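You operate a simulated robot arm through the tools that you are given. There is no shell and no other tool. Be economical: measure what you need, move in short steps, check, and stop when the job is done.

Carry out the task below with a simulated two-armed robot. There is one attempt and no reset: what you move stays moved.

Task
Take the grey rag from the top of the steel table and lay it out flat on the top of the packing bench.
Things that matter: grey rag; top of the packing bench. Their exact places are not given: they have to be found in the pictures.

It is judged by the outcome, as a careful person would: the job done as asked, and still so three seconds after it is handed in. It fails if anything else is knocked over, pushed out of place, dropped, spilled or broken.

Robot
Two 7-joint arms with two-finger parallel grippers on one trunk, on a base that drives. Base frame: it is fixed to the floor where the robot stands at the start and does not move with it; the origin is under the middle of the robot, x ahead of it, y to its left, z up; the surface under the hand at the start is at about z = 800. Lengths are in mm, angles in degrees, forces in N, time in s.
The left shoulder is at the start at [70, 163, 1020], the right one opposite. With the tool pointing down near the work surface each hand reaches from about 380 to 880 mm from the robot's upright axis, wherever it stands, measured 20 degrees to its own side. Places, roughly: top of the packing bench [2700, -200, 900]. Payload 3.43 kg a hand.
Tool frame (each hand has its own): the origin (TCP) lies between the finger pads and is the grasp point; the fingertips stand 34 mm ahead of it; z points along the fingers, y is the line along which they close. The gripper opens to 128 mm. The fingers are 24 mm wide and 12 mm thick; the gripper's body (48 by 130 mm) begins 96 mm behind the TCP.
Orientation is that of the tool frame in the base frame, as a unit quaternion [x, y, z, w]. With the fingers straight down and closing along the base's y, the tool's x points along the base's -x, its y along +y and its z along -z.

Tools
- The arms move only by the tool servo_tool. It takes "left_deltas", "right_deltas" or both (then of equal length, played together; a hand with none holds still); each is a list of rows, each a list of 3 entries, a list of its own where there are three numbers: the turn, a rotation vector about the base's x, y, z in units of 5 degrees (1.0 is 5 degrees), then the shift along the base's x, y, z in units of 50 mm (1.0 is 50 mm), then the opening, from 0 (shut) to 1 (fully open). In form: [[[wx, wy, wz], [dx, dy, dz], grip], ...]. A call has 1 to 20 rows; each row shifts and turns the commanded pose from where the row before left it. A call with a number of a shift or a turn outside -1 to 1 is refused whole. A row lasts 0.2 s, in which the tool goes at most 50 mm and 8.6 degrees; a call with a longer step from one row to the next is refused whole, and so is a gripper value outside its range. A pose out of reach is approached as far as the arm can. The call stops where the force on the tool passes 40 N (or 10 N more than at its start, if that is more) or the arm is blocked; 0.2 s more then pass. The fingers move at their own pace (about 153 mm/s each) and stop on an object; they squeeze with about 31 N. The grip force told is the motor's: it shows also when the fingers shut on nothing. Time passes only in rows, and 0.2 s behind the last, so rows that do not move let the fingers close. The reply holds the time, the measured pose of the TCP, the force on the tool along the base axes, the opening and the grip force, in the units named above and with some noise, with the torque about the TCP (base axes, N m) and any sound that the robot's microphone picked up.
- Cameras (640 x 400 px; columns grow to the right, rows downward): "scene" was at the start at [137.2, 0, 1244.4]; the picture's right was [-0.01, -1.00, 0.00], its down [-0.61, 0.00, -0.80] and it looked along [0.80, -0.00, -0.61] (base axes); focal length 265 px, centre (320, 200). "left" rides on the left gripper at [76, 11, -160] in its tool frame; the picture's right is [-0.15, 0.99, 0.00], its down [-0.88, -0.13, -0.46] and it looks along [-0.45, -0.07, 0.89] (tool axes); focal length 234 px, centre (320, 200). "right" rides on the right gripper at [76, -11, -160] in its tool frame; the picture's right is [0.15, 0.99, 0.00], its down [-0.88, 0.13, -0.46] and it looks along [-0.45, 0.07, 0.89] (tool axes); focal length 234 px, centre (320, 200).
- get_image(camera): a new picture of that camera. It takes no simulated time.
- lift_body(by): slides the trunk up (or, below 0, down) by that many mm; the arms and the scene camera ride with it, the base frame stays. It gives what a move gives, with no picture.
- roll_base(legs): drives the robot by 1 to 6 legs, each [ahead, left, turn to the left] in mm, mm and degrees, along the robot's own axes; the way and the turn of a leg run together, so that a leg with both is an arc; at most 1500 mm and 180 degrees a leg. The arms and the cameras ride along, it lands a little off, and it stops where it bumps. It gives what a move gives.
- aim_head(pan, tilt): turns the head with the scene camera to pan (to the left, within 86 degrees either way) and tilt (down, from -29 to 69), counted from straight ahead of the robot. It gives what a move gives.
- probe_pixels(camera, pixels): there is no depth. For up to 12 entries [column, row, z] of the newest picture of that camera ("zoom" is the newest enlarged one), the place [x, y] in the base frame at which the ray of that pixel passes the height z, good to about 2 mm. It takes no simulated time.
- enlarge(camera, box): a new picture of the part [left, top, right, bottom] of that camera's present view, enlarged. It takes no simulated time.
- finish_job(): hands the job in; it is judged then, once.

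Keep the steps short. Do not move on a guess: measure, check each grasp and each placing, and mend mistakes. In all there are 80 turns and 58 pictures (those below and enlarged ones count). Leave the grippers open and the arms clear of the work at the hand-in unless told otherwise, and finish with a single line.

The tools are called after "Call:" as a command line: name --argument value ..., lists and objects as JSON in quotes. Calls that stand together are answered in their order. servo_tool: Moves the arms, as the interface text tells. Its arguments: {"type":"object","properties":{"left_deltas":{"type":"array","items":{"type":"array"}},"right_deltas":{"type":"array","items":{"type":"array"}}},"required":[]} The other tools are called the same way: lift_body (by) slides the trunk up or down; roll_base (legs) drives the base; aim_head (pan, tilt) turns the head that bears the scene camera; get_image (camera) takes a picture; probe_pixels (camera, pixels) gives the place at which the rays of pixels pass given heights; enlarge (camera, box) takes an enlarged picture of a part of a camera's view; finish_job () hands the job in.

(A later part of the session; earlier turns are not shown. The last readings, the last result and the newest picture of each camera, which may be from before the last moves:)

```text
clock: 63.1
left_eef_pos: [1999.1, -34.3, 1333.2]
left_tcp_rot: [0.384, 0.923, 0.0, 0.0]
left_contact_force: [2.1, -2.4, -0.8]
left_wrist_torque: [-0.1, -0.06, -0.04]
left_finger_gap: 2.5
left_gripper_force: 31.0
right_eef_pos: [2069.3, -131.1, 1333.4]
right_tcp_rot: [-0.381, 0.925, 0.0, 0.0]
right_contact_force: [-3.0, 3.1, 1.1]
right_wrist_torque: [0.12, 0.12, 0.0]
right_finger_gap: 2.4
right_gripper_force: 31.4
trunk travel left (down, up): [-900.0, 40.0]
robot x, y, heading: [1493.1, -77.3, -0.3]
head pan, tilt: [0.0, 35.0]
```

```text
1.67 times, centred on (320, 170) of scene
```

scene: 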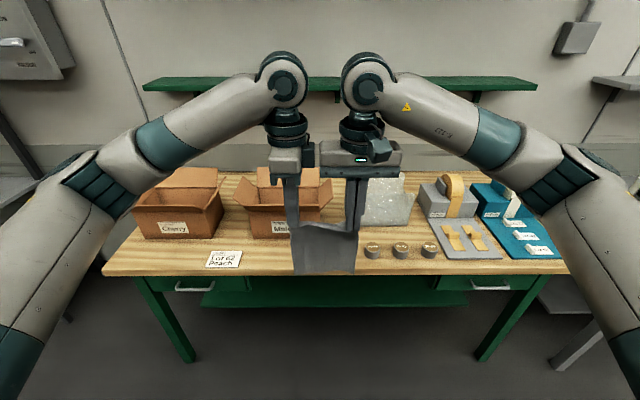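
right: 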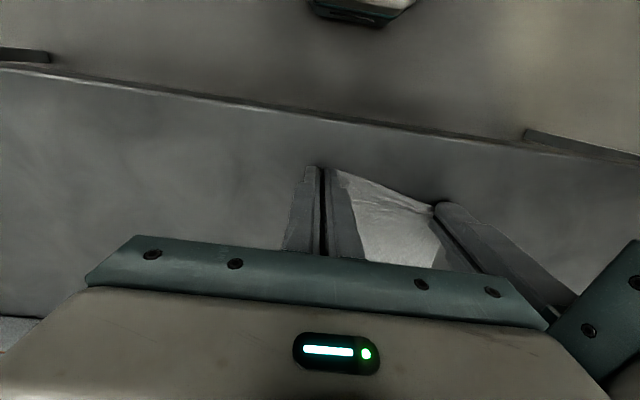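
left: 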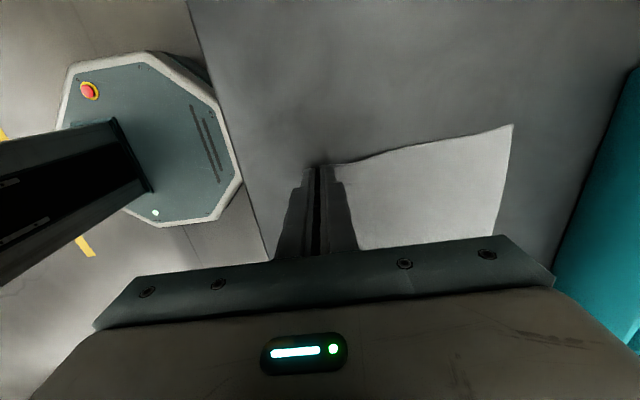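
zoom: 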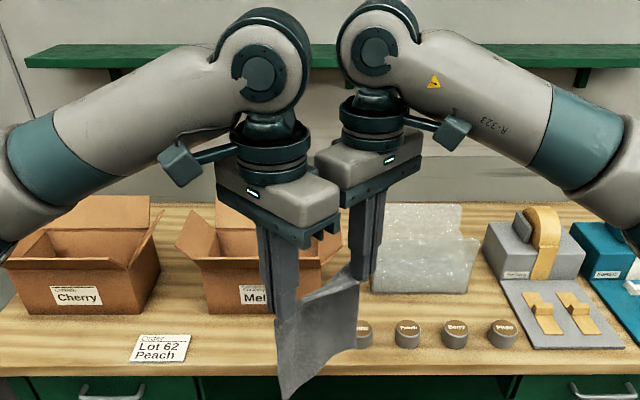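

The pair turned 45° with no limit reached. Turning the arms further instead of the robot would keep elbows away from the box and bubble wrap, so I try 20° more.

Call:
servo_tool --left_deltas '[[[0, 0, 1], [-0.082, -0.064, 0], 0], [[0, 0, 1], [-0.076, -0.072, 0], 0], [[0, 0, 1], [-0.07, -0.078, 0], 0], [[0, 0, 1], [-0.064, -0.084, 0], 0], [[0, 0, 0], [0, 0, 0], 0]]' --right_deltas '[[[0, 0, 1], [0.082, 0.064, 0], 0], [[0, 0, 1], [0.076, 0.072, 0], 0], [[0, 0, 1], [0.07, 0.078, 0], 0], [[0, 0, 1], [0.064, 0.084, 0], 0], [[0, 0, 0], [0, 0, 0], 0]]'

```text
clock: 64.3
left_eef_pos: [1984.7, -49.9, 1333.0]
left_tcp_rot: [0.218, 0.976, 0.0, 0.0]
left_contact_force: [3.5, -1.9, -0.2]
left_wrist_torque: [-0.05, -0.1, -0.06]
left_finger_gap: 2.4
left_gripper_force: 31.7
right_eef_pos: [2084.6, -116.7, 1333.3]
right_tcp_rot: [-0.536, 0.844, 0.0, 0.0]
right_contact_force: [-3.1, 1.8, 0.1]
right_wrist_torque: [0.09, 0.11, 0.04]
right_finger_gap: 2.2
right_gripper_force: 31.3
trunk travel left (down, up): [-900.0, 40.0]
robot x, y, heading: [1489.3, -75.1, -0.4]
head pan, tilt: [0.0, 35.0]
```

Still fine (right at +65°). I go on, 10° first.

Call:
servo_tool --left_deltas '[[[0, 0, 1], [-0.054, -0.09, 0], 0], [[0, 0, 1], [-0.048, -0.094, 0], 0], [[0, 0, 0], [0, 0, 0], 0]]' --right_deltas '[[[0, 0, 1], [0.054, 0.09, 0], 0], [[0, 0, 1], [0.048, 0.094, 0], 0], [[0, 0, 0], [0, 0, 0], 0]]'

```text
clock: 65.1
left_eef_pos: [1979.3, -59.8, 1332.9]
left_tcp_rot: [0.132, 0.991, 0.0, 0.0]
left_contact_force: [3.1, -2.1, 0.5]
left_wrist_torque: [-0.06, -0.11, -0.07]
left_finger_gap: 2.6
left_gripper_force: 30.5
right_eef_pos: [2084.6, -115.5, 1334.1]
right_tcp_rot: [-0.554, 0.832, 0.0, 0.001]
right_contact_force: [-3.4, 1.0, -0.3]
right_wrist_torque: [0.09, 0.1, 0.01]
right_finger_gap: 2.4
right_gripper_force: 31.1
right hand out of reach, approached as far as the arm can: row 2
trunk travel left (down, up): [-900.0, 40.0]
robot x, y, heading: [1489.9, -74.0, 0.0]
head pan, tilt: [0.0, 35.0]
```

Right wrist limit found at about +67° here; the hand line stands at 152°. The robot turning 22° left gives the rest. I drive: turn 22°, right 258, ahead 248, so the hands come over (2325, -30), with the rag bottom at z≈1100, above the boxes.

Call:
roll_base --legs '[[0, 0, 22], [0, -258, 0]]'

Call:
roll_base --legs '[[150, 0, 0]]'

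Call:
aim_head --pan 0 --tilt 45

Call:
get_image --camera "scene"

```text
clock: 68.1
left_eef_pos: [2031.5, -110.4, 1331.6]
left_tcp_rot: [-0.061, 0.998, -0.001, 0.001]
left_contact_force: [2.8, 0.0, 0.3]
left_wrist_torque: [-0.03, -0.12, -0.06]
left_finger_gap: 2.5
left_gripper_force: 31.2
right_eef_pos: [2149.2, -123.4, 1333.1]
right_tcp_rot: [-0.703, 0.711, -0.001, -0.001]
right_contact_force: [-3.6, -0.1, -1.4]
right_wrist_torque: [-0.04, 0.13, 0.02]
right_finger_gap: 1.9
right_gripper_force: 31.0
trunk travel left (down, up): [-900.0, 40.0]
robot x, y, heading: [1582.0, -310.3, 21.7]
head pan, tilt: [0.0, 35.0]
```

```text
clock: 69.4
left_eef_pos: [2167.1, -59.1, 1333.9]
left_tcp_rot: [-0.059, 0.998, -0.001, 0.001]
left_contact_force: [3.8, -0.1, -0.8]
left_wrist_torque: [0.04, -0.17, -0.03]
left_finger_gap: 2.8
left_gripper_force: 31.1
right_eef_pos: [2285.2, -70.3, 1334.6]
right_tcp_rot: [-0.704, 0.71, -0.001, 0.001]
right_contact_force: [-4.4, -0.6, 0.3]
right_wrist_torque: [0.02, 0.08, 0.05]
right_finger_gap: 2.3
right_gripper_force: 30.9
trunk travel left (down, up): [-900.0, 40.0]
robot x, y, heading: [1722.9, -258.1, 22.1]
head pan, tilt: [0.0, 35.0]
```

```text
clock: 70.2
left_eef_pos: [2170.7, -57.1, 1332.9]
left_tcp_rot: [-0.06, 0.998, 0.0, 0.0]
left_contact_force: [4.5, 0.0, 0.0]
left_wrist_torque: [-0.03, -0.1, -0.05]
left_finger_gap: 2.5
left_gripper_force: 31.1
right_eef_pos: [2287.0, -70.1, 1333.3]
right_tcp_rot: [-0.703, 0.711, 0.0, -0.001]
right_contact_force: [-2.7, -0.5, 1.0]
right_wrist_torque: [-0.03, 0.14, 0.0]
right_finger_gap: 2.2
right_gripper_force: 31.0
trunk travel left (down, up): [-900.0, 40.0]
robot x, y, heading: [1718.3, -254.7, 21.7]
head pan, tilt: [0.0, 45.0]
```

```text
31 pictures are left
```

scene: 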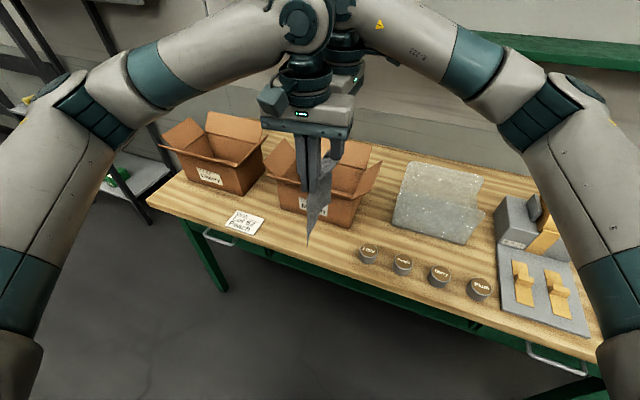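

Now the gap is clearly visible. I measure: melon box front bottom corners, card, first canister, front edge.

Call:
probe_pixels --camera "scene" --pixels '[[284, 208, 900], [350, 228, 900], [264, 219, 900], [257, 237, 900], [359, 258, 900], [369, 264, 900], [378, 260, 900], [270, 250, 900], [380, 288, 900], [262, 178, 1000], [358, 196, 1000]]'

Call:
enlarge --camera "scene" --box '[220, 120, 420, 300]'

```text
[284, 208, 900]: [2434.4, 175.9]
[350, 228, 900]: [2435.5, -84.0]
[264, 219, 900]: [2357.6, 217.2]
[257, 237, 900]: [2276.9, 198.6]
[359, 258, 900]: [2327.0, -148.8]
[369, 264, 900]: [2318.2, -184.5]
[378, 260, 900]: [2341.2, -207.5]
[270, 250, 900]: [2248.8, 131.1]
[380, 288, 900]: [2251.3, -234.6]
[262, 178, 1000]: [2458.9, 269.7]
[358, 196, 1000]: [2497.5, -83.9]
```

```text
2.22 times, centred on (320, 210) of scene
```

zoom: 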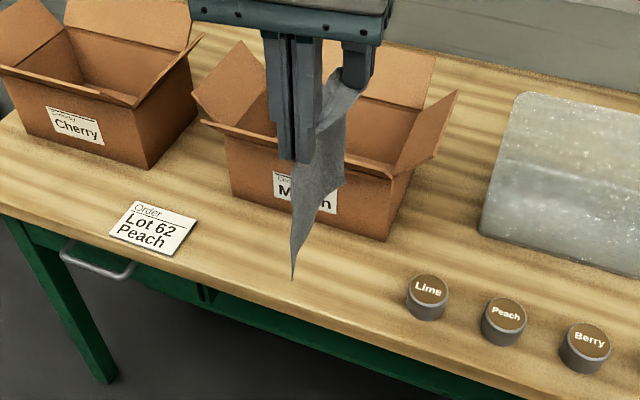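

Reading: melon box front at x≈2435, y -84…176, and its front flap sticks out to about x≈2380 at z≈1050. So the gripping edge should end at y≈-105, past the flap's end and short of canister "Lime" (y≤-149). I move the robot right 126, ahead 80 for that, still high.

Call:
roll_base --legs '[[0, -126, 0], [80, 0, 0]]'

Call:
get_image --camera "scene"

```text
clock: 72.1
left_eef_pos: [2280.9, -146.0, 1334.2]
left_tcp_rot: [-0.06, 0.998, -0.001, 0.004]
left_contact_force: [2.7, 0.0, 0.3]
left_wrist_torque: [0.04, -0.17, -0.07]
left_finger_gap: 2.5
left_gripper_force: 31.2
right_eef_pos: [2398.9, -157.5, 1336.8]
right_tcp_rot: [-0.704, 0.71, -0.002, 0.003]
right_contact_force: [-3.7, -0.4, 0.4]
right_wrist_torque: [0.05, 0.06, -0.01]
right_finger_gap: 2.4
right_gripper_force: 30.7
trunk travel left (down, up): [-900.0, 40.0]
robot x, y, heading: [1837.7, -348.0, 22.2]
head pan, tilt: [0.0, 45.0]
```

```text
29 pictures are left
```

scene: 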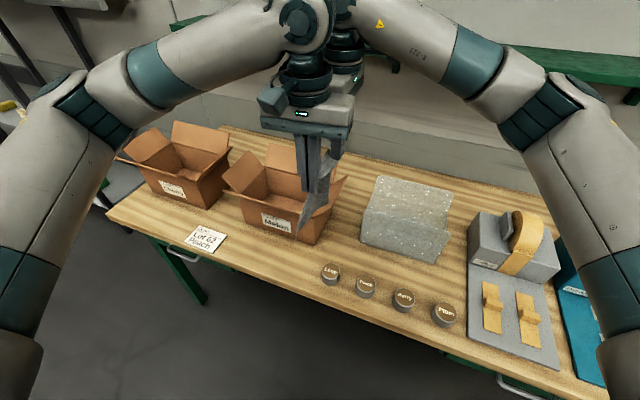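

I check the melon box's front flap more closely before choosing the lowering line.

Call:
enlarge --camera "scene" --box '[200, 130, 380, 260]'

Call:
get_image --camera "left"

Call:
get_image --camera "right"

```text
3.08 times, centred on (290, 195) of scene
```

zoom: 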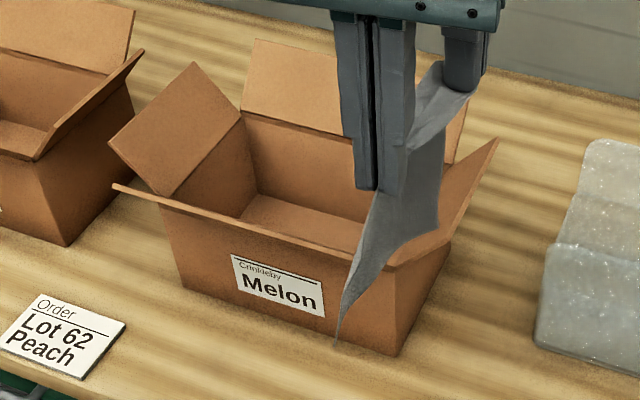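

```text
27 pictures are left
```

left: 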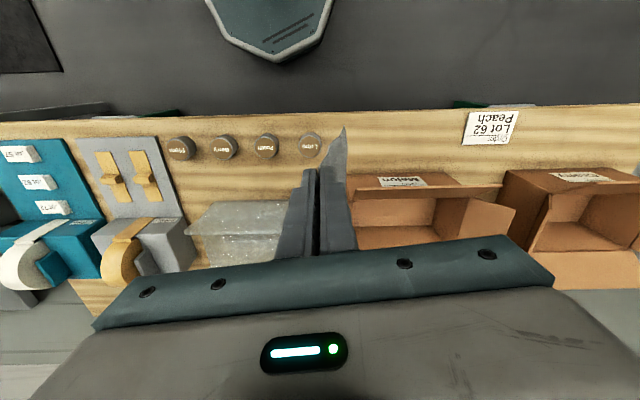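

```text
26 pictures are left
```

right: 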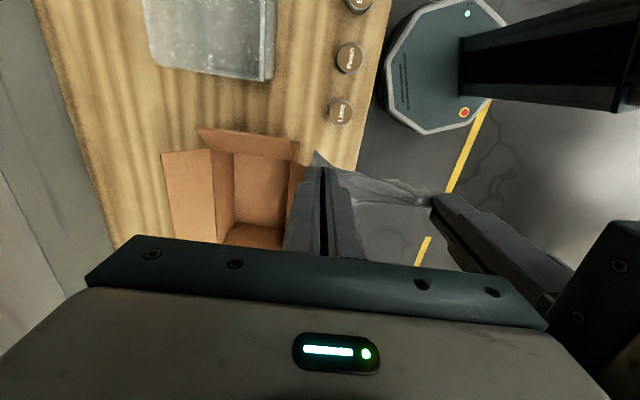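

Call:
enlarge --camera "left" --box '[330, 120, 530, 250]'

Call:
enlarge --camera "right" --box '[180, 90, 360, 260]'

```text
3.08 times, centred on (430, 185) of left
```

zoom: 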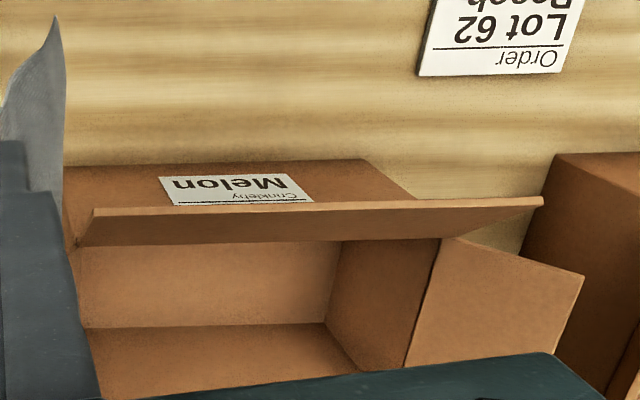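

```text
2.35 times, centred on (270, 175) of right
```

zoom: 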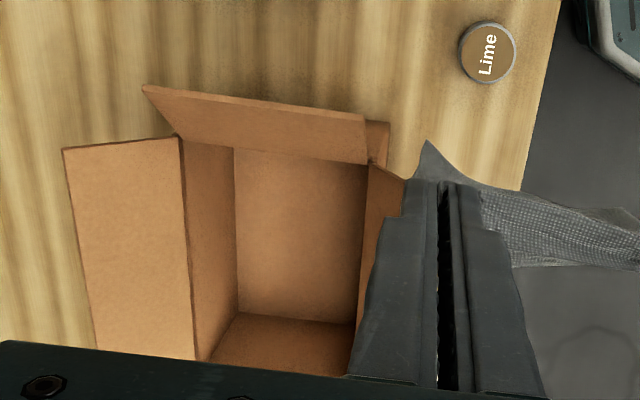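

Call:
probe_pixels --camera "scene" --pixels '[[223.4, 190.1, 1000], [223.4, 190.1, 1080], [313.4, 216.1, 1000], [313.4, 216.1, 1080]]'

Call:
probe_pixels --camera "left" --pixels '[[501.4, 185, 1000], [501.4, 185, 1080], [356.9, 188.9, 1000], [356.9, 188.9, 1080], [376, 183, 900], [330, 173, 900]]'

```text
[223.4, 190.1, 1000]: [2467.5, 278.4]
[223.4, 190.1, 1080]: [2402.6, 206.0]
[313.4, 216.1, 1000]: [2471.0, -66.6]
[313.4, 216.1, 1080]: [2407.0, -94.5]
```

```text
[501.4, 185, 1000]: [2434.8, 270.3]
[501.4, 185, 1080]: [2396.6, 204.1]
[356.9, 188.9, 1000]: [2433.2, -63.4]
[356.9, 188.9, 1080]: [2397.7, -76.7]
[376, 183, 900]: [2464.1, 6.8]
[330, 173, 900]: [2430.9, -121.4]
```

Triangulated: the front flap's tip is at about x≈2390, z≈1095. If the right hand leans back 30° (top toward the robot) its body stays at x<2380, clear of the flap. I tilt it now in 6 small rows, keeping its fingertips in place.

Call:
servo_tool --right_deltas '[[[0, -1, 0], [-0.057, 0, -0.01], 0], [[0, -1, 0], [-0.057, 0, -0.01], 0], [[0, -1, 0], [-0.057, 0, -0.015], 0], [[0, -1, 0], [-0.057, 0, -0.02], 0], [[0, -1, 0], [-0.057, 0, -0.02], 0], [[0, -1, 0], [-0.057, 0, -0.02], 0], [[0, 0, 0], [0, 0, 0], 0]]'

```text
clock: 72.5
left_eef_pos: [2282.9, -144.9, 1331.5]
left_tcp_rot: [-0.055, 0.998, 0.002, 0.001]
left_contact_force: [-7.1, 0.6, -4.7]
left_wrist_torque: [-0.21, -4.01, -0.33]
left_finger_gap: 2.6
left_gripper_force: 31.2
right_eef_pos: [2407.0, -157.6, 1335.3]
right_tcp_rot: [-0.699, 0.714, -0.027, 0.03]
right_contact_force: [5.6, -1.1, 4.2]
right_wrist_torque: [0.25, 4.42, 0.28]
right_finger_gap: 2.5
right_gripper_force: 31.1
trunk travel left (down, up): [-900.0, 40.0]
robot x, y, heading: [1840.5, -346.3, 21.9]
head pan, tilt: [0.0, 45.0]
stopped in row 2 (left hand): the force on the tool passed its limit at 58 N (the readings are from after the stop); the commanded pose is now the measured one
```

The two wrists touched as only one tilted (58 N, stopped; hands still hold). I relieve it by tilting the left the same 5° first, then check.

Call:
servo_tool --left_deltas '[[[0, -0.5, 0], [-0.05, 0, 0], 0], [[0, -0.5, 0], [-0.05, 0, 0], 0], [[0, 0, 0], [0, 0, 0], 0]]' --right_deltas '[[[0, 0, 0], [0, 0, 0], 0], [[0, 0, 0], [-0.04, 0, 0], 0], [[0, 0, 0], [0, 0, 0], 0]]'

Call:
get_image --camera "scene"

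```text
clock: 73.3
left_eef_pos: [2280.7, -144.5, 1331.4]
left_tcp_rot: [-0.056, 0.998, -0.001, 0.043]
left_contact_force: [16.8, 0.4, -0.3]
left_wrist_torque: [0.0, -0.52, -0.04]
left_finger_gap: 2.6
left_gripper_force: 31.0
right_eef_pos: [2405.0, -157.9, 1333.8]
right_tcp_rot: [-0.699, 0.714, -0.027, 0.031]
right_contact_force: [-17.6, 1.0, 0.2]
right_wrist_torque: [0.04, 0.63, 0.15]
right_finger_gap: 2.3
right_gripper_force: 30.3
trunk travel left (down, up): [-900.0, 40.0]
robot x, y, heading: [1844.3, -347.5, 21.5]
head pan, tilt: [0.0, 45.0]
```

```text
23 pictures are left
```

scene: 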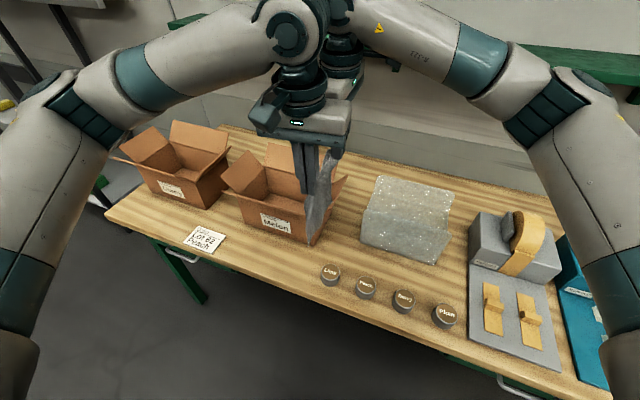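

The wrists parted; now just cloth tension 17 N. I bring the right in by 6 mm and tilt both in parallel, 15° more.

Call:
servo_tool --left_deltas '[[[0, 0, 0], [0, 0, 0], 0], [[0, -0.5, 0], [-0.028, 0, 0], 0], [[0, -0.5, 0], [-0.028, 0, 0], 0], [[0, -0.5, 0], [-0.028, 0, 0], 0], [[0, -0.5, 0], [-0.028, 0, 0], 0], [[0, -0.5, 0], [-0.028, 0, 0], 0], [[0, -0.5, 0], [-0.028, 0, 0], 0], [[0, 0, 0], [0, 0, 0], 0]]' --right_deltas '[[[0, 0, 0], [-0.1, 0, 0], 0], [[0, -0.5, 0], [-0.028, 0, 0], 0], [[0, -0.5, 0], [-0.028, 0, 0], 0], [[0, -0.5, 0], [-0.028, 0, 0], 0], [[0, -0.5, 0], [-0.028, 0, 0], 0], [[0, -0.5, 0], [-0.028, 0, 0], 0], [[0, -0.5, 0], [-0.028, 0, 0], 0], [[0, 0, 0], [0, 0, 0], 0]]'

```text
clock: 75.1
left_eef_pos: [2272.8, -145.3, 1332.3]
left_tcp_rot: [-0.054, 0.983, -0.009, 0.174]
left_contact_force: [13.6, -1.1, -0.8]
left_wrist_torque: [-0.05, -0.28, -0.03]
left_finger_gap: 2.3
left_gripper_force: 30.7
right_eef_pos: [2393.2, -157.2, 1335.1]
right_tcp_rot: [-0.689, 0.704, -0.119, 0.123]
right_contact_force: [-13.7, 0.3, 2.0]
right_wrist_torque: [0.01, 0.55, 0.15]
right_finger_gap: 2.5
right_gripper_force: 30.4
trunk travel left (down, up): [-900.0, 40.0]
robot x, y, heading: [1839.1, -344.5, 21.7]
head pan, tilt: [0.0, 45.0]
```

Both at 20° with light cloth tension. Now I carry the rag at height to its laying start: right TCP (2368, 69), left (2250, 81).

Call:
servo_tool --left_deltas '[[[0, 0, 0], [-0.077, 0.753, 0], 0], [[0, 0, 0], [-0.077, 0.753, 0], 0], [[0, 0, 0], [-0.077, 0.753, 0], 0], [[0, 0, 0], [-0.077, 0.753, 0], 0], [[0, 0, 0], [-0.077, 0.753, 0], 0], [[0, 0, 0], [-0.077, 0.753, 0], 0], [[0, 0, 0], [0, 0, 0], 0]]' --right_deltas '[[[0, 0, 0], [-0.087, 0.753, 0], 0], [[0, 0, 0], [-0.087, 0.753, 0], 0], [[0, 0, 0], [-0.087, 0.753, 0], 0], [[0, 0, 0], [-0.087, 0.753, 0], 0], [[0, 0, 0], [-0.087, 0.753, 0], 0], [[0, 0, 0], [-0.087, 0.753, 0], 0], [[0, 0, 0], [0, 0, 0], 0]]'

Call:
get_image --camera "scene"

```text
clock: 76.7
left_eef_pos: [2249.8, 78.8, 1331.3]
left_tcp_rot: [-0.054, 0.984, -0.007, 0.172]
left_contact_force: [11.4, 0.6, -0.4]
left_wrist_torque: [0.04, -0.16, -0.02]
left_finger_gap: 2.4
left_gripper_force: 31.0
right_eef_pos: [2368.9, 69.3, 1335.0]
right_tcp_rot: [-0.69, 0.703, -0.118, 0.122]
right_contact_force: [-11.7, 0.1, 1.3]
right_wrist_torque: [0.05, 0.44, 0.13]
right_finger_gap: 2.4
right_gripper_force: 31.5
trunk travel left (down, up): [-900.0, 40.0]
robot x, y, heading: [1841.0, -344.7, 21.7]
head pan, tilt: [0.0, 45.0]
```

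```text
22 pictures are left
```

scene: 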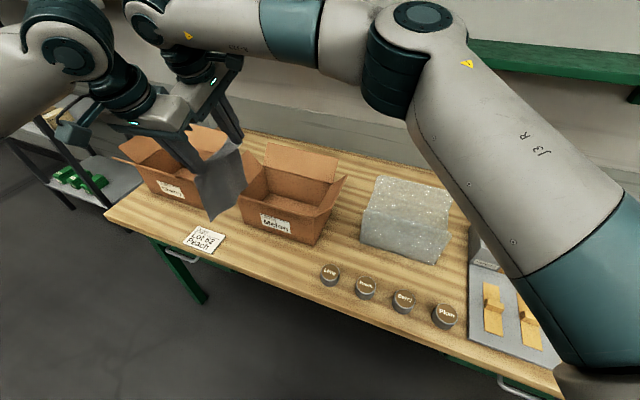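

The rag hangs cleanly, short of the flap. I lower the trunk 150 mm and look.

Call:
lift_body --by -150

Call:
get_image --camera "scene"

Call:
get_image --camera "left"

```text
clock: 78.5
left_eef_pos: [2248.8, 80.2, 1182.1]
left_tcp_rot: [-0.054, 0.984, -0.009, 0.171]
left_contact_force: [12.0, -0.2, -2.0]
left_wrist_torque: [0.03, -0.23, 0.0]
left_finger_gap: 2.5
left_gripper_force: 31.9
right_eef_pos: [2367.2, 69.7, 1185.6]
right_tcp_rot: [-0.689, 0.704, -0.118, 0.123]
right_contact_force: [-10.5, 0.0, 1.4]
right_wrist_torque: [0.02, 0.4, 0.17]
right_finger_gap: 2.3
right_gripper_force: 31.3
trunk travel left (down, up): [-750.0, 190.0]
robot x, y, heading: [1838.5, -342.3, 21.6]
head pan, tilt: [0.0, 45.0]
```

```text
21 pictures are left
```

scene: 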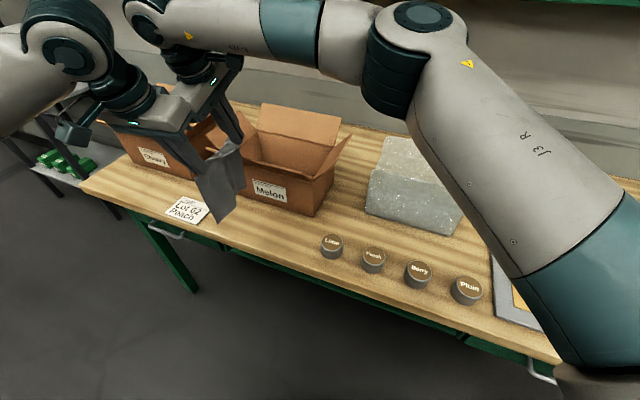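

```text
20 pictures are left
```

left: 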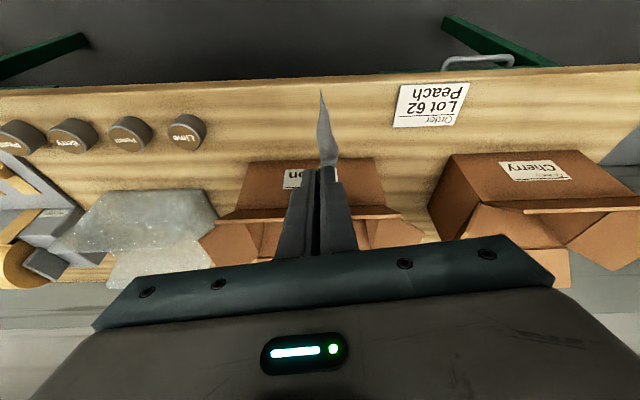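

I lower by the arms 65 mm to where the free edge should just meet the bench.

Call:
servo_tool --left_deltas '[[[0, 0, 0], [0, 0, -0.4], 0], [[0, 0, 0], [0, 0, -0.4], 0], [[0, 0, 0], [0, 0, -0.44], 0], [[0, 0, 0], [0, 0, 0], 0]]' --right_deltas '[[[0, 0, 0], [-0.03, 0, -0.44], 0], [[0, 0, 0], [0, 0, -0.44], 0], [[0, 0, 0], [0, 0, -0.44], 0], [[0, 0, 0], [0, 0, 0], 0]]'

Call:
enlarge --camera "scene" --box '[120, 80, 380, 280]'

```text
clock: 79.5
left_eef_pos: [2247.0, 81.1, 1118.8]
left_tcp_rot: [-0.055, 0.983, -0.009, 0.173]
left_contact_force: [12.3, 1.1, -2.1]
left_wrist_torque: [-0.01, -0.2, 0.0]
left_finger_gap: 2.7
left_gripper_force: 31.1
right_eef_pos: [2366.4, 69.5, 1118.8]
right_tcp_rot: [-0.689, 0.704, -0.119, 0.123]
right_contact_force: [-13.4, 0.4, 6.6]
right_wrist_torque: [0.03, 0.42, 0.15]
right_finger_gap: 2.2
right_gripper_force: 31.0
trunk travel left (down, up): [-750.0, 190.0]
robot x, y, heading: [1841.2, -348.9, 21.8]
head pan, tilt: [0.0, 45.0]
```

```text
2.00 times, centred on (250, 180) of scene
```

zoom: 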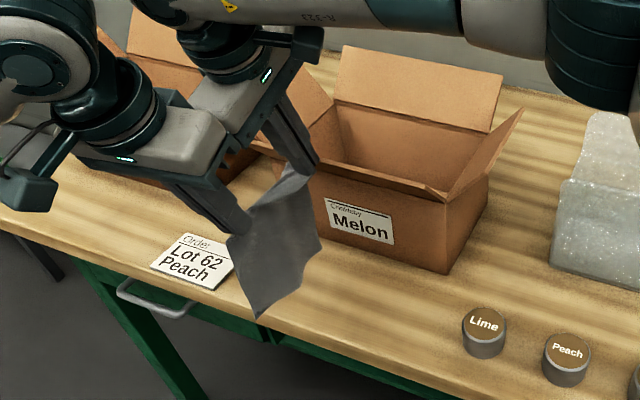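

A small upward 6.6 N on the right: its fingertip is next to the flap tip (x≈2390). I shift both hands 12 mm toward the robot before going lower.

Call:
servo_tool --left_deltas '[[[0, 0, 0], [-0.12, 0, 0], 0], [[0, 0, 0], [-0.12, 0, 0], 0], [[0, 0, 0], [0, 0, 0], 0]]' --right_deltas '[[[0, 0, 0], [-0.14, 0, 0], 0], [[0, 0, 0], [-0.14, 0, 0], 0], [[0, 0, 0], [0, 0, 0], 0]]'

Call:
get_image --camera "right"

```text
clock: 80.2
left_eef_pos: [2236.1, 80.5, 1118.8]
left_tcp_rot: [-0.055, 0.984, -0.009, 0.172]
left_contact_force: [4.8, 0.0, -1.0]
left_wrist_torque: [0.05, -0.71, -0.09]
left_finger_gap: 2.8
left_gripper_force: 30.9
right_eef_pos: [2353.6, 70.1, 1117.9]
right_tcp_rot: [-0.689, 0.705, -0.119, 0.124]
right_contact_force: [-4.3, -1.3, 0.8]
right_wrist_torque: [-0.02, 0.84, 0.11]
right_finger_gap: 2.3
right_gripper_force: 31.7
trunk travel left (down, up): [-750.0, 190.0]
robot x, y, heading: [1841.7, -342.0, 21.6]
head pan, tilt: [0.0, 45.0]
```

```text
18 pictures are left
```

right: 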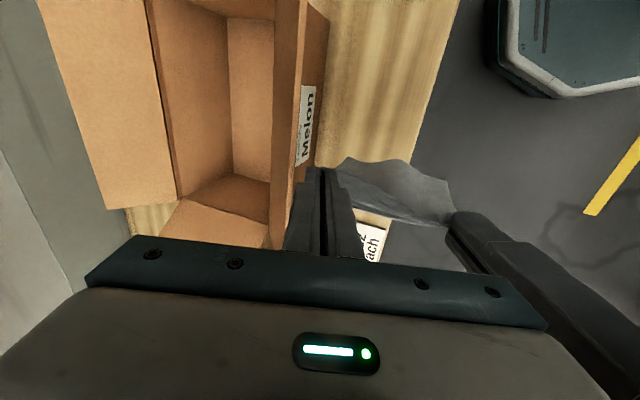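

The force is gone. In this view the rag's free edge hangs toward -y of the hands. I measure where it is, with a fresh picture.

Call:
enlarge --camera "scene" --box '[160, 120, 320, 260]'

Call:
get_image --camera "left"

```text
2.86 times, centred on (240, 190) of scene
```

zoom: 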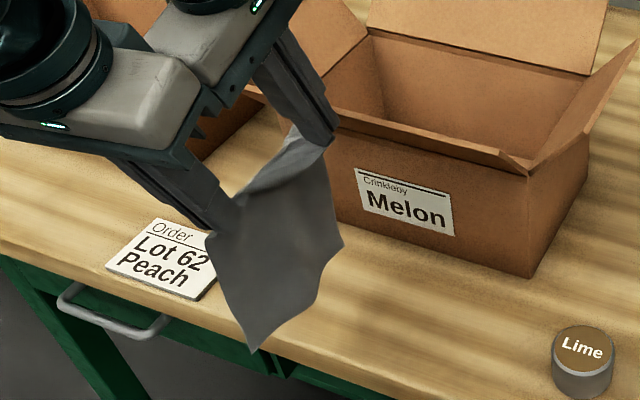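

```text
16 pictures are left
```

left: 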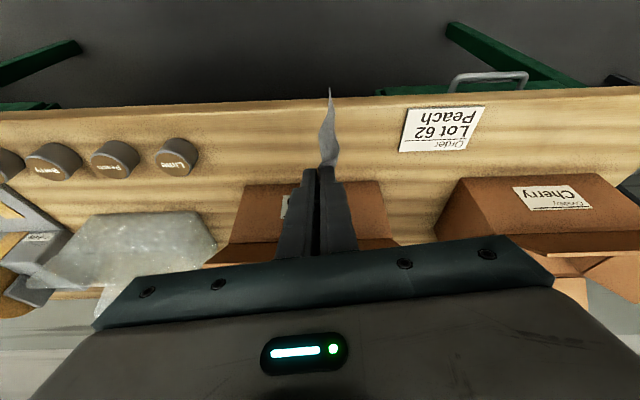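

Call:
probe_pixels --camera "zoom" --pixels '[[257, 350, 900], [257, 350, 940], [342, 243, 900], [342, 243, 940], [312, 300, 920]]'

Call:
probe_pixels --camera "left" --pixels '[[331, 88, 900], [331, 88, 940], [334, 165, 1085]]'

```text
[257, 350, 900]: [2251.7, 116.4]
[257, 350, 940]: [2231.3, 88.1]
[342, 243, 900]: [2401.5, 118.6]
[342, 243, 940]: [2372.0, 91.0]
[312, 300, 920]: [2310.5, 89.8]
```

```text
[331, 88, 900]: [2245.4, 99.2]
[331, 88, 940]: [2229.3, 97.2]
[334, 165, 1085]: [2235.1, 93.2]
```

The free edge hangs plumb at z≈925–940, x 2236–2375; free length below the tips is ~165 mm. I shift 22 mm to -y while lowering to touch, then 16 mm in +x once the tips are below the flap tip.

Call:
servo_tool --left_deltas '[[[0, 0, 0], [0, -0.22, -0.16], 0], [[0, 0, 0], [0, -0.22, -0.16], 0], [[0, 0, 0], [0.08, 0, -0.22], 0], [[0, 0, 0], [0.12, 0, -0.1], 0], [[0, 0, 0], [0.12, 0, 0], 0], [[0, 0, 0], [0, 0, 0], 0]]' --right_deltas '[[[0, 0, 0], [0, -0.22, -0.16], 0], [[0, 0, 0], [0, -0.22, -0.16], 0], [[0, 0, 0], [0.08, 0, -0.22], 0], [[0, 0, 0], [0.12, 0, -0.1], 0], [[0, 0, 0], [0.12, 0, 0], 0], [[0, 0, 0], [0, 0, 0], 0]]'

Call:
enlarge --camera "scene" --box '[160, 120, 360, 280]'

```text
clock: 81.7
left_eef_pos: [2252.5, 56.9, 1085.8]
left_tcp_rot: [-0.053, 0.984, -0.009, 0.171]
left_contact_force: [-10.8, -2.5, -11.5]
left_wrist_torque: [0.39, -2.23, -0.25]
left_finger_gap: 2.3
left_gripper_force: 30.7
right_eef_pos: [2369.7, 48.7, 1086.8]
right_tcp_rot: [-0.689, 0.704, -0.119, 0.124]
right_contact_force: [11.2, 2.1, 10.3]
right_wrist_torque: [-0.31, 3.49, -0.14]
right_finger_gap: 2.2
right_gripper_force: 31.0
trunk travel left (down, up): [-750.0, 190.0]
robot x, y, heading: [1840.8, -342.5, 21.7]
head pan, tilt: [0.0, 45.0]
```

```text
2.50 times, centred on (260, 200) of scene
```

zoom: 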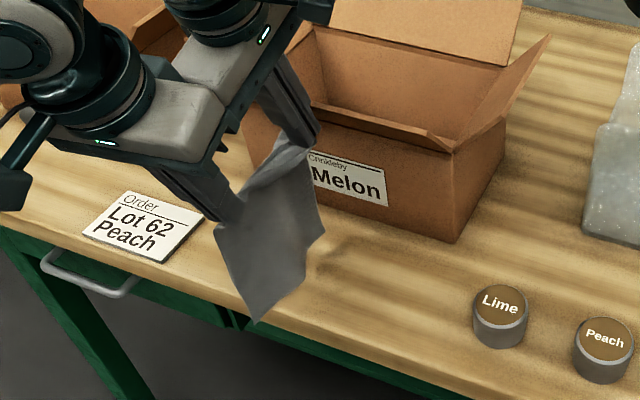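

Forces are equal and opposite: the two wrists just press each other. I lean the left hand 2.5° more to part them, then start the first part of the laying arc.

Call:
servo_tool --left_deltas '[[[0, -0.5, 0], [-0.04, 0, 0], 0], [[0, 0, 0], [0.02, -0.4, 0], 0], [[0, 0, 0], [0.02, -0.4, 0], 0], [[0, 0, 0], [0.02, -0.4, -0.17], 0], [[0, 0, 0], [0.02, -0.4, -0.17], 0], [[0, 0, 0], [0, 0, 0], 0]]' --right_deltas '[[[0, 0, 0], [0, 0, 0], 0], [[0, 0, 0], [0.02, -0.4, 0], 0], [[0, 0, 0], [0.02, -0.4, 0], 0], [[0, 0, 0], [0.02, -0.4, -0.17], 0], [[0, 0, 0], [0.02, -0.4, -0.17], 0], [[0, 0, 0], [0, 0, 0], 0]]'

Call:
enlarge --camera "scene" --box '[160, 120, 360, 280]'

```text
clock: 83.0
left_eef_pos: [2255.4, -22.2, 1071.3]
left_tcp_rot: [-0.055, 0.979, -0.009, 0.194]
left_contact_force: [9.1, 0.4, -2.1]
left_wrist_torque: [-0.02, -0.09, -0.02]
left_finger_gap: 2.7
left_gripper_force: 30.9
right_eef_pos: [2372.6, -31.3, 1067.8]
right_tcp_rot: [-0.689, 0.704, -0.119, 0.123]
right_contact_force: [-8.8, -0.6, 1.7]
right_wrist_torque: [0.03, 0.35, 0.08]
right_finger_gap: 2.2
right_gripper_force: 30.6
trunk travel left (down, up): [-750.0, 190.0]
robot x, y, heading: [1840.2, -345.4, 21.7]
head pan, tilt: [0.0, 45.0]
```

```text
2.50 times, centred on (260, 200) of scene
```

zoom: 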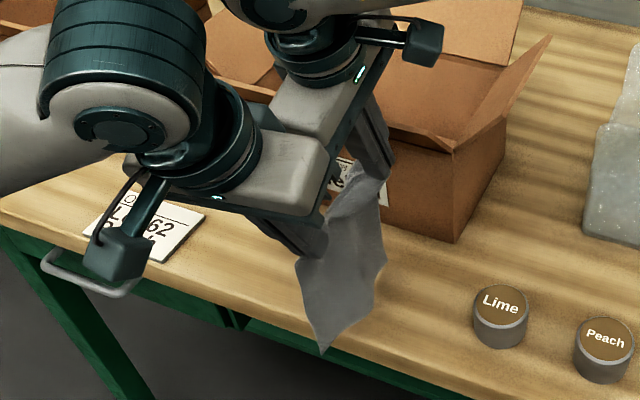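

Call:
probe_pixels --camera "zoom" --pixels '[[322, 355, 900], [322, 355, 930], [385, 262, 900], [385, 262, 930]]'

Call:
get_image --camera "left"

```text
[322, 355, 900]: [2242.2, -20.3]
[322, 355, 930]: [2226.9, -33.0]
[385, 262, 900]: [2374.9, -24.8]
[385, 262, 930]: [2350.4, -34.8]
```

```text
13 pictures are left
```

left: 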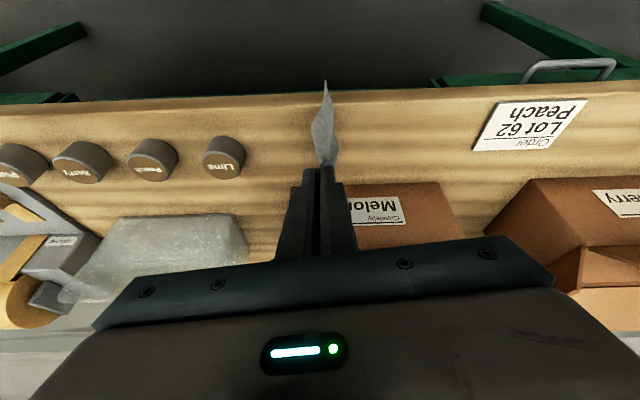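

The free edge still hangs straight under the hands (it trailed with them). I go back 110 mm to +y, lift it just free, and then make one diagonal down-and-to-(-y) sweep so that the rag trails out behind, ending at y≈-115 with tips ~62 mm up.

Call:
servo_tool --left_deltas '[[[0, 0, 0], [-0.16, 0, 0.6], 0], [[0, 0, 0], [0, 0.55, 0], 0], [[0, 0, 0], [0, 0.55, 0], 0], [[0, 0, 0], [0, 0.55, 0], 0], [[0, 0, 0], [0, 0.55, 0], 0], [[0, 0, 0], [0, 0, 0], 0], [[0, 0, 0], [0, 0, 0], 0]]' --right_deltas '[[[0, 0, 0], [-0.16, 0, 0.62], 0], [[0, 0, 0], [0, 0.55, 0], 0], [[0, 0, 0], [0, 0.55, 0], 0], [[0, 0, 0], [0, 0.55, 0], 0], [[0, 0, 0], [0, 0.55, 0], 0], [[0, 0, 0], [0, 0, 0], 0], [[0, 0, 0], [0, 0, 0], 0]]'

Call:
servo_tool --left_deltas '[[[0, 0, 0], [0.03, -0.2, -0.6], 0], [[0, 0, 0], [0.03, -0.4, -0.3], 0], [[0, 0, 0], [0.03, -0.4, -0.2], 0], [[0, 0, 0], [0.03, -0.4, -0.2], 0], [[0, 0, 0], [0.03, -0.4, -0.15], 0], [[0, 0, 0], [0, 0, 0], 0]]' --right_deltas '[[[0, 0, 0], [0.03, -0.2, -0.6], 0], [[0, 0, 0], [0.03, -0.4, -0.3], 0], [[0, 0, 0], [0.03, -0.4, -0.2], 0], [[0, 0, 0], [0.03, -0.4, -0.2], 0], [[0, 0, 0], [0.03, -0.4, -0.15], 0], [[0, 0, 0], [0, 0, 0], 0]]'

Call:
enlarge --camera "scene" --box '[160, 120, 360, 280]'

```text
clock: 84.7
left_eef_pos: [2247.5, 87.9, 1101.6]
left_tcp_rot: [-0.055, 0.979, -0.009, 0.194]
left_contact_force: [8.2, -0.3, -1.3]
left_wrist_torque: [0.01, -0.11, -0.05]
left_finger_gap: 2.3
left_gripper_force: 31.3
right_eef_pos: [2365.6, 77.4, 1101.3]
right_tcp_rot: [-0.689, 0.704, -0.118, 0.124]
right_contact_force: [-8.4, -0.5, 1.2]
right_wrist_torque: [0.01, 0.28, 0.05]
right_finger_gap: 2.4
right_gripper_force: 31.1
trunk travel left (down, up): [-750.0, 190.0]
robot x, y, heading: [1840.2, -344.1, 22.0]
head pan, tilt: [0.0, 45.0]
```

```text
clock: 86.0
left_eef_pos: [2252.8, -1.2, 1028.6]
left_tcp_rot: [-0.055, 0.98, -0.01, 0.193]
left_contact_force: [11.1, 0.3, -1.1]
left_wrist_torque: [-0.03, -0.13, -0.04]
left_finger_gap: 2.6
left_gripper_force: 31.0
right_eef_pos: [2371.4, -12.9, 1028.3]
right_tcp_rot: [-0.69, 0.704, -0.118, 0.123]
right_contact_force: [-11.4, 0.0, 1.6]
right_wrist_torque: [-0.02, 0.41, 0.12]
right_finger_gap: 2.4
right_gripper_force: 31.3
trunk travel left (down, up): [-750.0, 190.0]
robot x, y, heading: [1838.0, -342.4, 22.0]
head pan, tilt: [0.0, 45.0]
```

```text
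2.50 times, centred on (260, 200) of scene
```

zoom: 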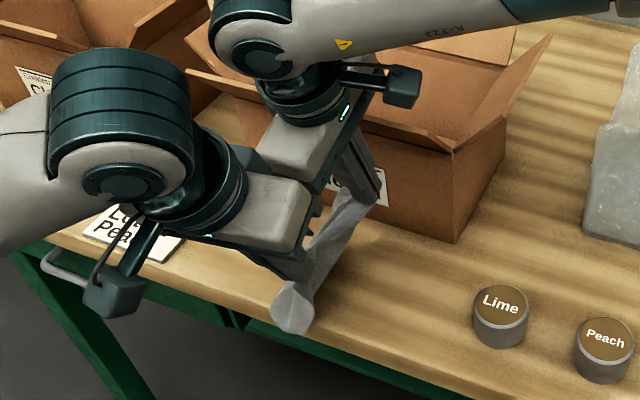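

The rag now trails behind the hands. I continue the sweep to y≈-118 with tips at ~62 mm.

Call:
servo_tool --left_deltas '[[[0, 0, 0], [0.04, -0.35, -0.11], 0], [[0, 0, 0], [0.04, -0.35, -0.11], 0], [[0, 0, 0], [0.04, -0.35, -0.11], 0], [[0, 0, 0], [0.04, -0.35, -0.11], 0], [[0, 0, 0], [0.04, -0.35, -0.11], 0], [[0, 0, 0], [0.04, -0.35, -0.11], 0], [[0, 0, 0], [0, 0, 0], 0]]' --right_deltas '[[[0, 0, 0], [0.04, -0.35, -0.11], 0], [[0, 0, 0], [0.04, -0.35, -0.11], 0], [[0, 0, 0], [0.04, -0.35, -0.11], 0], [[0, 0, 0], [0.04, -0.35, -0.11], 0], [[0, 0, 0], [0.04, -0.35, -0.11], 0], [[0, 0, 0], [0.04, -0.35, -0.11], 0], [[0, 0, 0], [0, 0, 0], 0]]'

Call:
get_image --camera "left"

Call:
enlarge --camera "scene" --box '[180, 120, 380, 280]'

```text
clock: 87.7
left_eef_pos: [2265.8, -105.8, 995.2]
left_tcp_rot: [-0.054, 0.98, -0.01, 0.194]
left_contact_force: [8.3, 0.8, -0.9]
left_wrist_torque: [-0.04, -0.13, -0.02]
left_finger_gap: 2.6
left_gripper_force: 31.0
right_eef_pos: [2383.6, -116.3, 994.8]
right_tcp_rot: [-0.689, 0.704, -0.118, 0.124]
right_contact_force: [-7.7, -0.2, 1.0]
right_wrist_torque: [-0.02, 0.28, 0.06]
right_finger_gap: 2.0
right_gripper_force: 30.9
trunk travel left (down, up): [-750.0, 190.0]
robot x, y, heading: [1838.4, -344.0, 21.9]
head pan, tilt: [0.0, 45.0]
```

```text
11 pictures are left
```

left: 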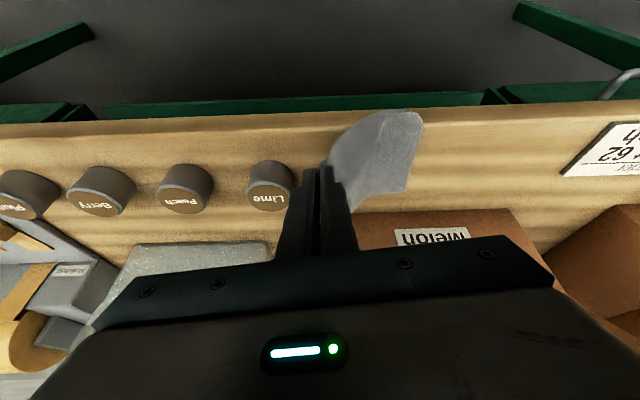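

```text
2.50 times, centred on (280, 200) of scene
```

zoom: 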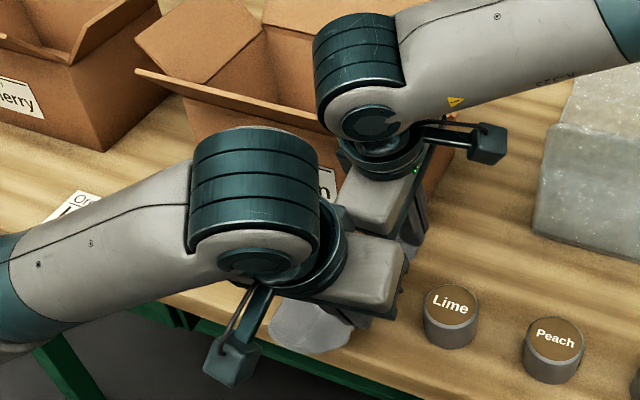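

The rag is laid out to +y behind the hands. I measure its corners and the bench edge in the left picture.

Call:
probe_pixels --camera "left" --pixels '[[422, 120, 900], [405, 190, 900], [385, 111, 900], [440, 99, 900], [300, 113, 900], [355, 213, 900], [360, 210, 900]]'

```text
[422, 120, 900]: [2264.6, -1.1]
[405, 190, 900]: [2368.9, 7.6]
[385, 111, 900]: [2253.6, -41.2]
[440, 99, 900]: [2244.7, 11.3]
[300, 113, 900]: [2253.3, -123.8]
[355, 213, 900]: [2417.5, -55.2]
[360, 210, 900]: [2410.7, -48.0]
```

The free edge lies at y≈5, still with slack, and the near side was landed a bit too close to the front edge. I repeat it better: lift, go back to y≈+120, and this time take the +x shift early.

Call:
servo_tool --left_deltas '[[[0, 0, 0], [-0.18, 0, 0.7], 0], [[0, 0, 0], [-0.18, 0, 0.8], 0], [[0, 0, 0], [0, 0.2, 0.68], 0], [[0, 0, 0], [0, 0.65, 0], 0], [[0, 0, 0], [0, 0.65, 0], 0], [[0, 0, 0], [0, 0.65, 0], 0], [[0, 0, 0], [0, 0.65, 0], 0], [[0, 0, 0], [0, 0.65, 0], 0], [[0, 0, 0], [0, 0.65, 0], 0], [[0, 0, 0], [0, 0.65, 0], 0], [[0, 0, 0], [0, 0, 0], 0], [[0, 0, 0], [0, 0, 0], 0], [[0, 0, 0], [0, 0, 0], 0]]' --right_deltas '[[[0, 0, 0], [-0.18, 0, 0.7], 0], [[0, 0, 0], [-0.18, 0, 0.8], 0], [[0, 0, 0], [0, 0.2, 0.68], 0], [[0, 0, 0], [0, 0.65, 0], 0], [[0, 0, 0], [0, 0.65, 0], 0], [[0, 0, 0], [0, 0.65, 0], 0], [[0, 0, 0], [0, 0.65, 0], 0], [[0, 0, 0], [0, 0.65, 0], 0], [[0, 0, 0], [0, 0.65, 0], 0], [[0, 0, 0], [0, 0.65, 0], 0], [[0, 0, 0], [0, 0, 0], 0], [[0, 0, 0], [0, 0, 0], 0], [[0, 0, 0], [0, 0, 0], 0]]'

Call:
servo_tool --left_deltas '[[[0, 0, 0], [0, -0.2, -0.7], 0], [[0, 0, 0], [0.16, -0.1, -0.2], 0], [[0, 0, 0], [0.18, -0.2, -0.2], 0], [[0, 0, 0], [0.01, -0.4, -0.2], 0], [[0, 0, 0], [0, -0.4, -0.2], 0], [[0, 0, 0], [0, -0.4, -0.15], 0], [[0, 0, 0], [0, -0.4, -0.1], 0], [[0, 0, 0], [0, -0.4, -0.1], 0], [[0, 0, 0], [0, -0.4, -0.1], 0], [[0, 0, 0], [0, -0.4, -0.1], 0], [[0, 0, 0], [0, -0.4, -0.08], 0], [[0, 0, 0], [0, -0.4, -0.05], 0], [[0, 0, 0], [0, -0.4, 0], 0], [[0, 0, 0], [0, -0.3, 0], 0], [[0, 0, 0], [0, 0, 0], 0]]' --right_deltas '[[[0, 0, 0], [0, -0.2, -0.7], 0], [[0, 0, 0], [0.16, -0.1, -0.2], 0], [[0, 0, 0], [0.18, -0.2, -0.2], 0], [[0, 0, 0], [0.01, -0.4, -0.2], 0], [[0, 0, 0], [0, -0.4, -0.2], 0], [[0, 0, 0], [0, -0.4, -0.15], 0], [[0, 0, 0], [0, -0.4, -0.1], 0], [[0, 0, 0], [0, -0.4, -0.1], 0], [[0, 0, 0], [0, -0.4, -0.1], 0], [[0, 0, 0], [0, -0.4, -0.1], 0], [[0, 0, 0], [0, -0.4, -0.08], 0], [[0, 0, 0], [0, -0.4, -0.05], 0], [[0, 0, 0], [0, -0.4, 0], 0], [[0, 0, 0], [0, -0.3, 0], 0], [[0, 0, 0], [0, 0, 0], 0]]'

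Call:
get_image --camera "left"

```text
clock: 90.5
left_eef_pos: [2247.3, 130.2, 1105.0]
left_tcp_rot: [-0.054, 0.979, -0.009, 0.194]
left_contact_force: [7.4, -0.9, -1.9]
left_wrist_torque: [-0.03, -0.11, -0.08]
left_finger_gap: 2.6
left_gripper_force: 30.9
right_eef_pos: [2364.8, 109.3, 1103.7]
right_tcp_rot: [-0.689, 0.704, -0.118, 0.124]
right_contact_force: [-7.8, 1.0, 1.3]
right_wrist_torque: [0.03, 0.28, 0.06]
right_finger_gap: 2.4
right_gripper_force: 31.2
right hand out of reach, approached as far as the arm can: row 10
trunk travel left (down, up): [-750.0, 190.0]
robot x, y, heading: [1842.4, -343.6, 21.9]
head pan, tilt: [0.0, 45.0]
```

```text
clock: 93.7
left_eef_pos: [2266.7, -109.3, 994.2]
left_tcp_rot: [-0.054, 0.98, -0.009, 0.193]
left_contact_force: [8.4, -1.7, -1.7]
left_wrist_torque: [-0.06, -0.13, -0.06]
left_finger_gap: 2.1
left_gripper_force: 31.3
right_eef_pos: [2383.6, -131.5, 993.9]
right_tcp_rot: [-0.689, 0.704, -0.119, 0.124]
right_contact_force: [-8.2, 0.7, 1.1]
right_wrist_torque: [0.08, 0.33, 0.12]
right_finger_gap: 2.1
right_gripper_force: 31.1
trunk travel left (down, up): [-750.0, 190.0]
robot x, y, heading: [1839.6, -341.4, 21.6]
head pan, tilt: [0.0, 45.0]
```

```text
9 pictures are left
```

left: 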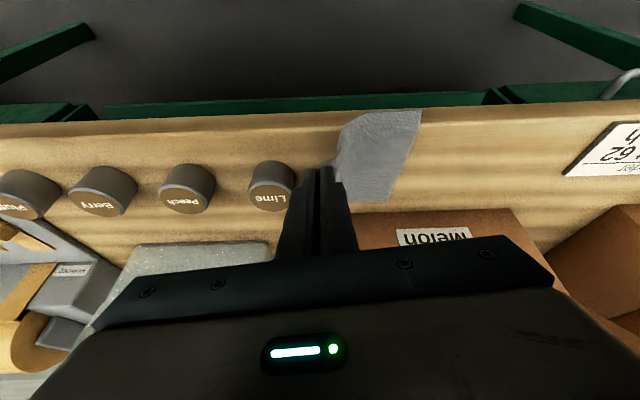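

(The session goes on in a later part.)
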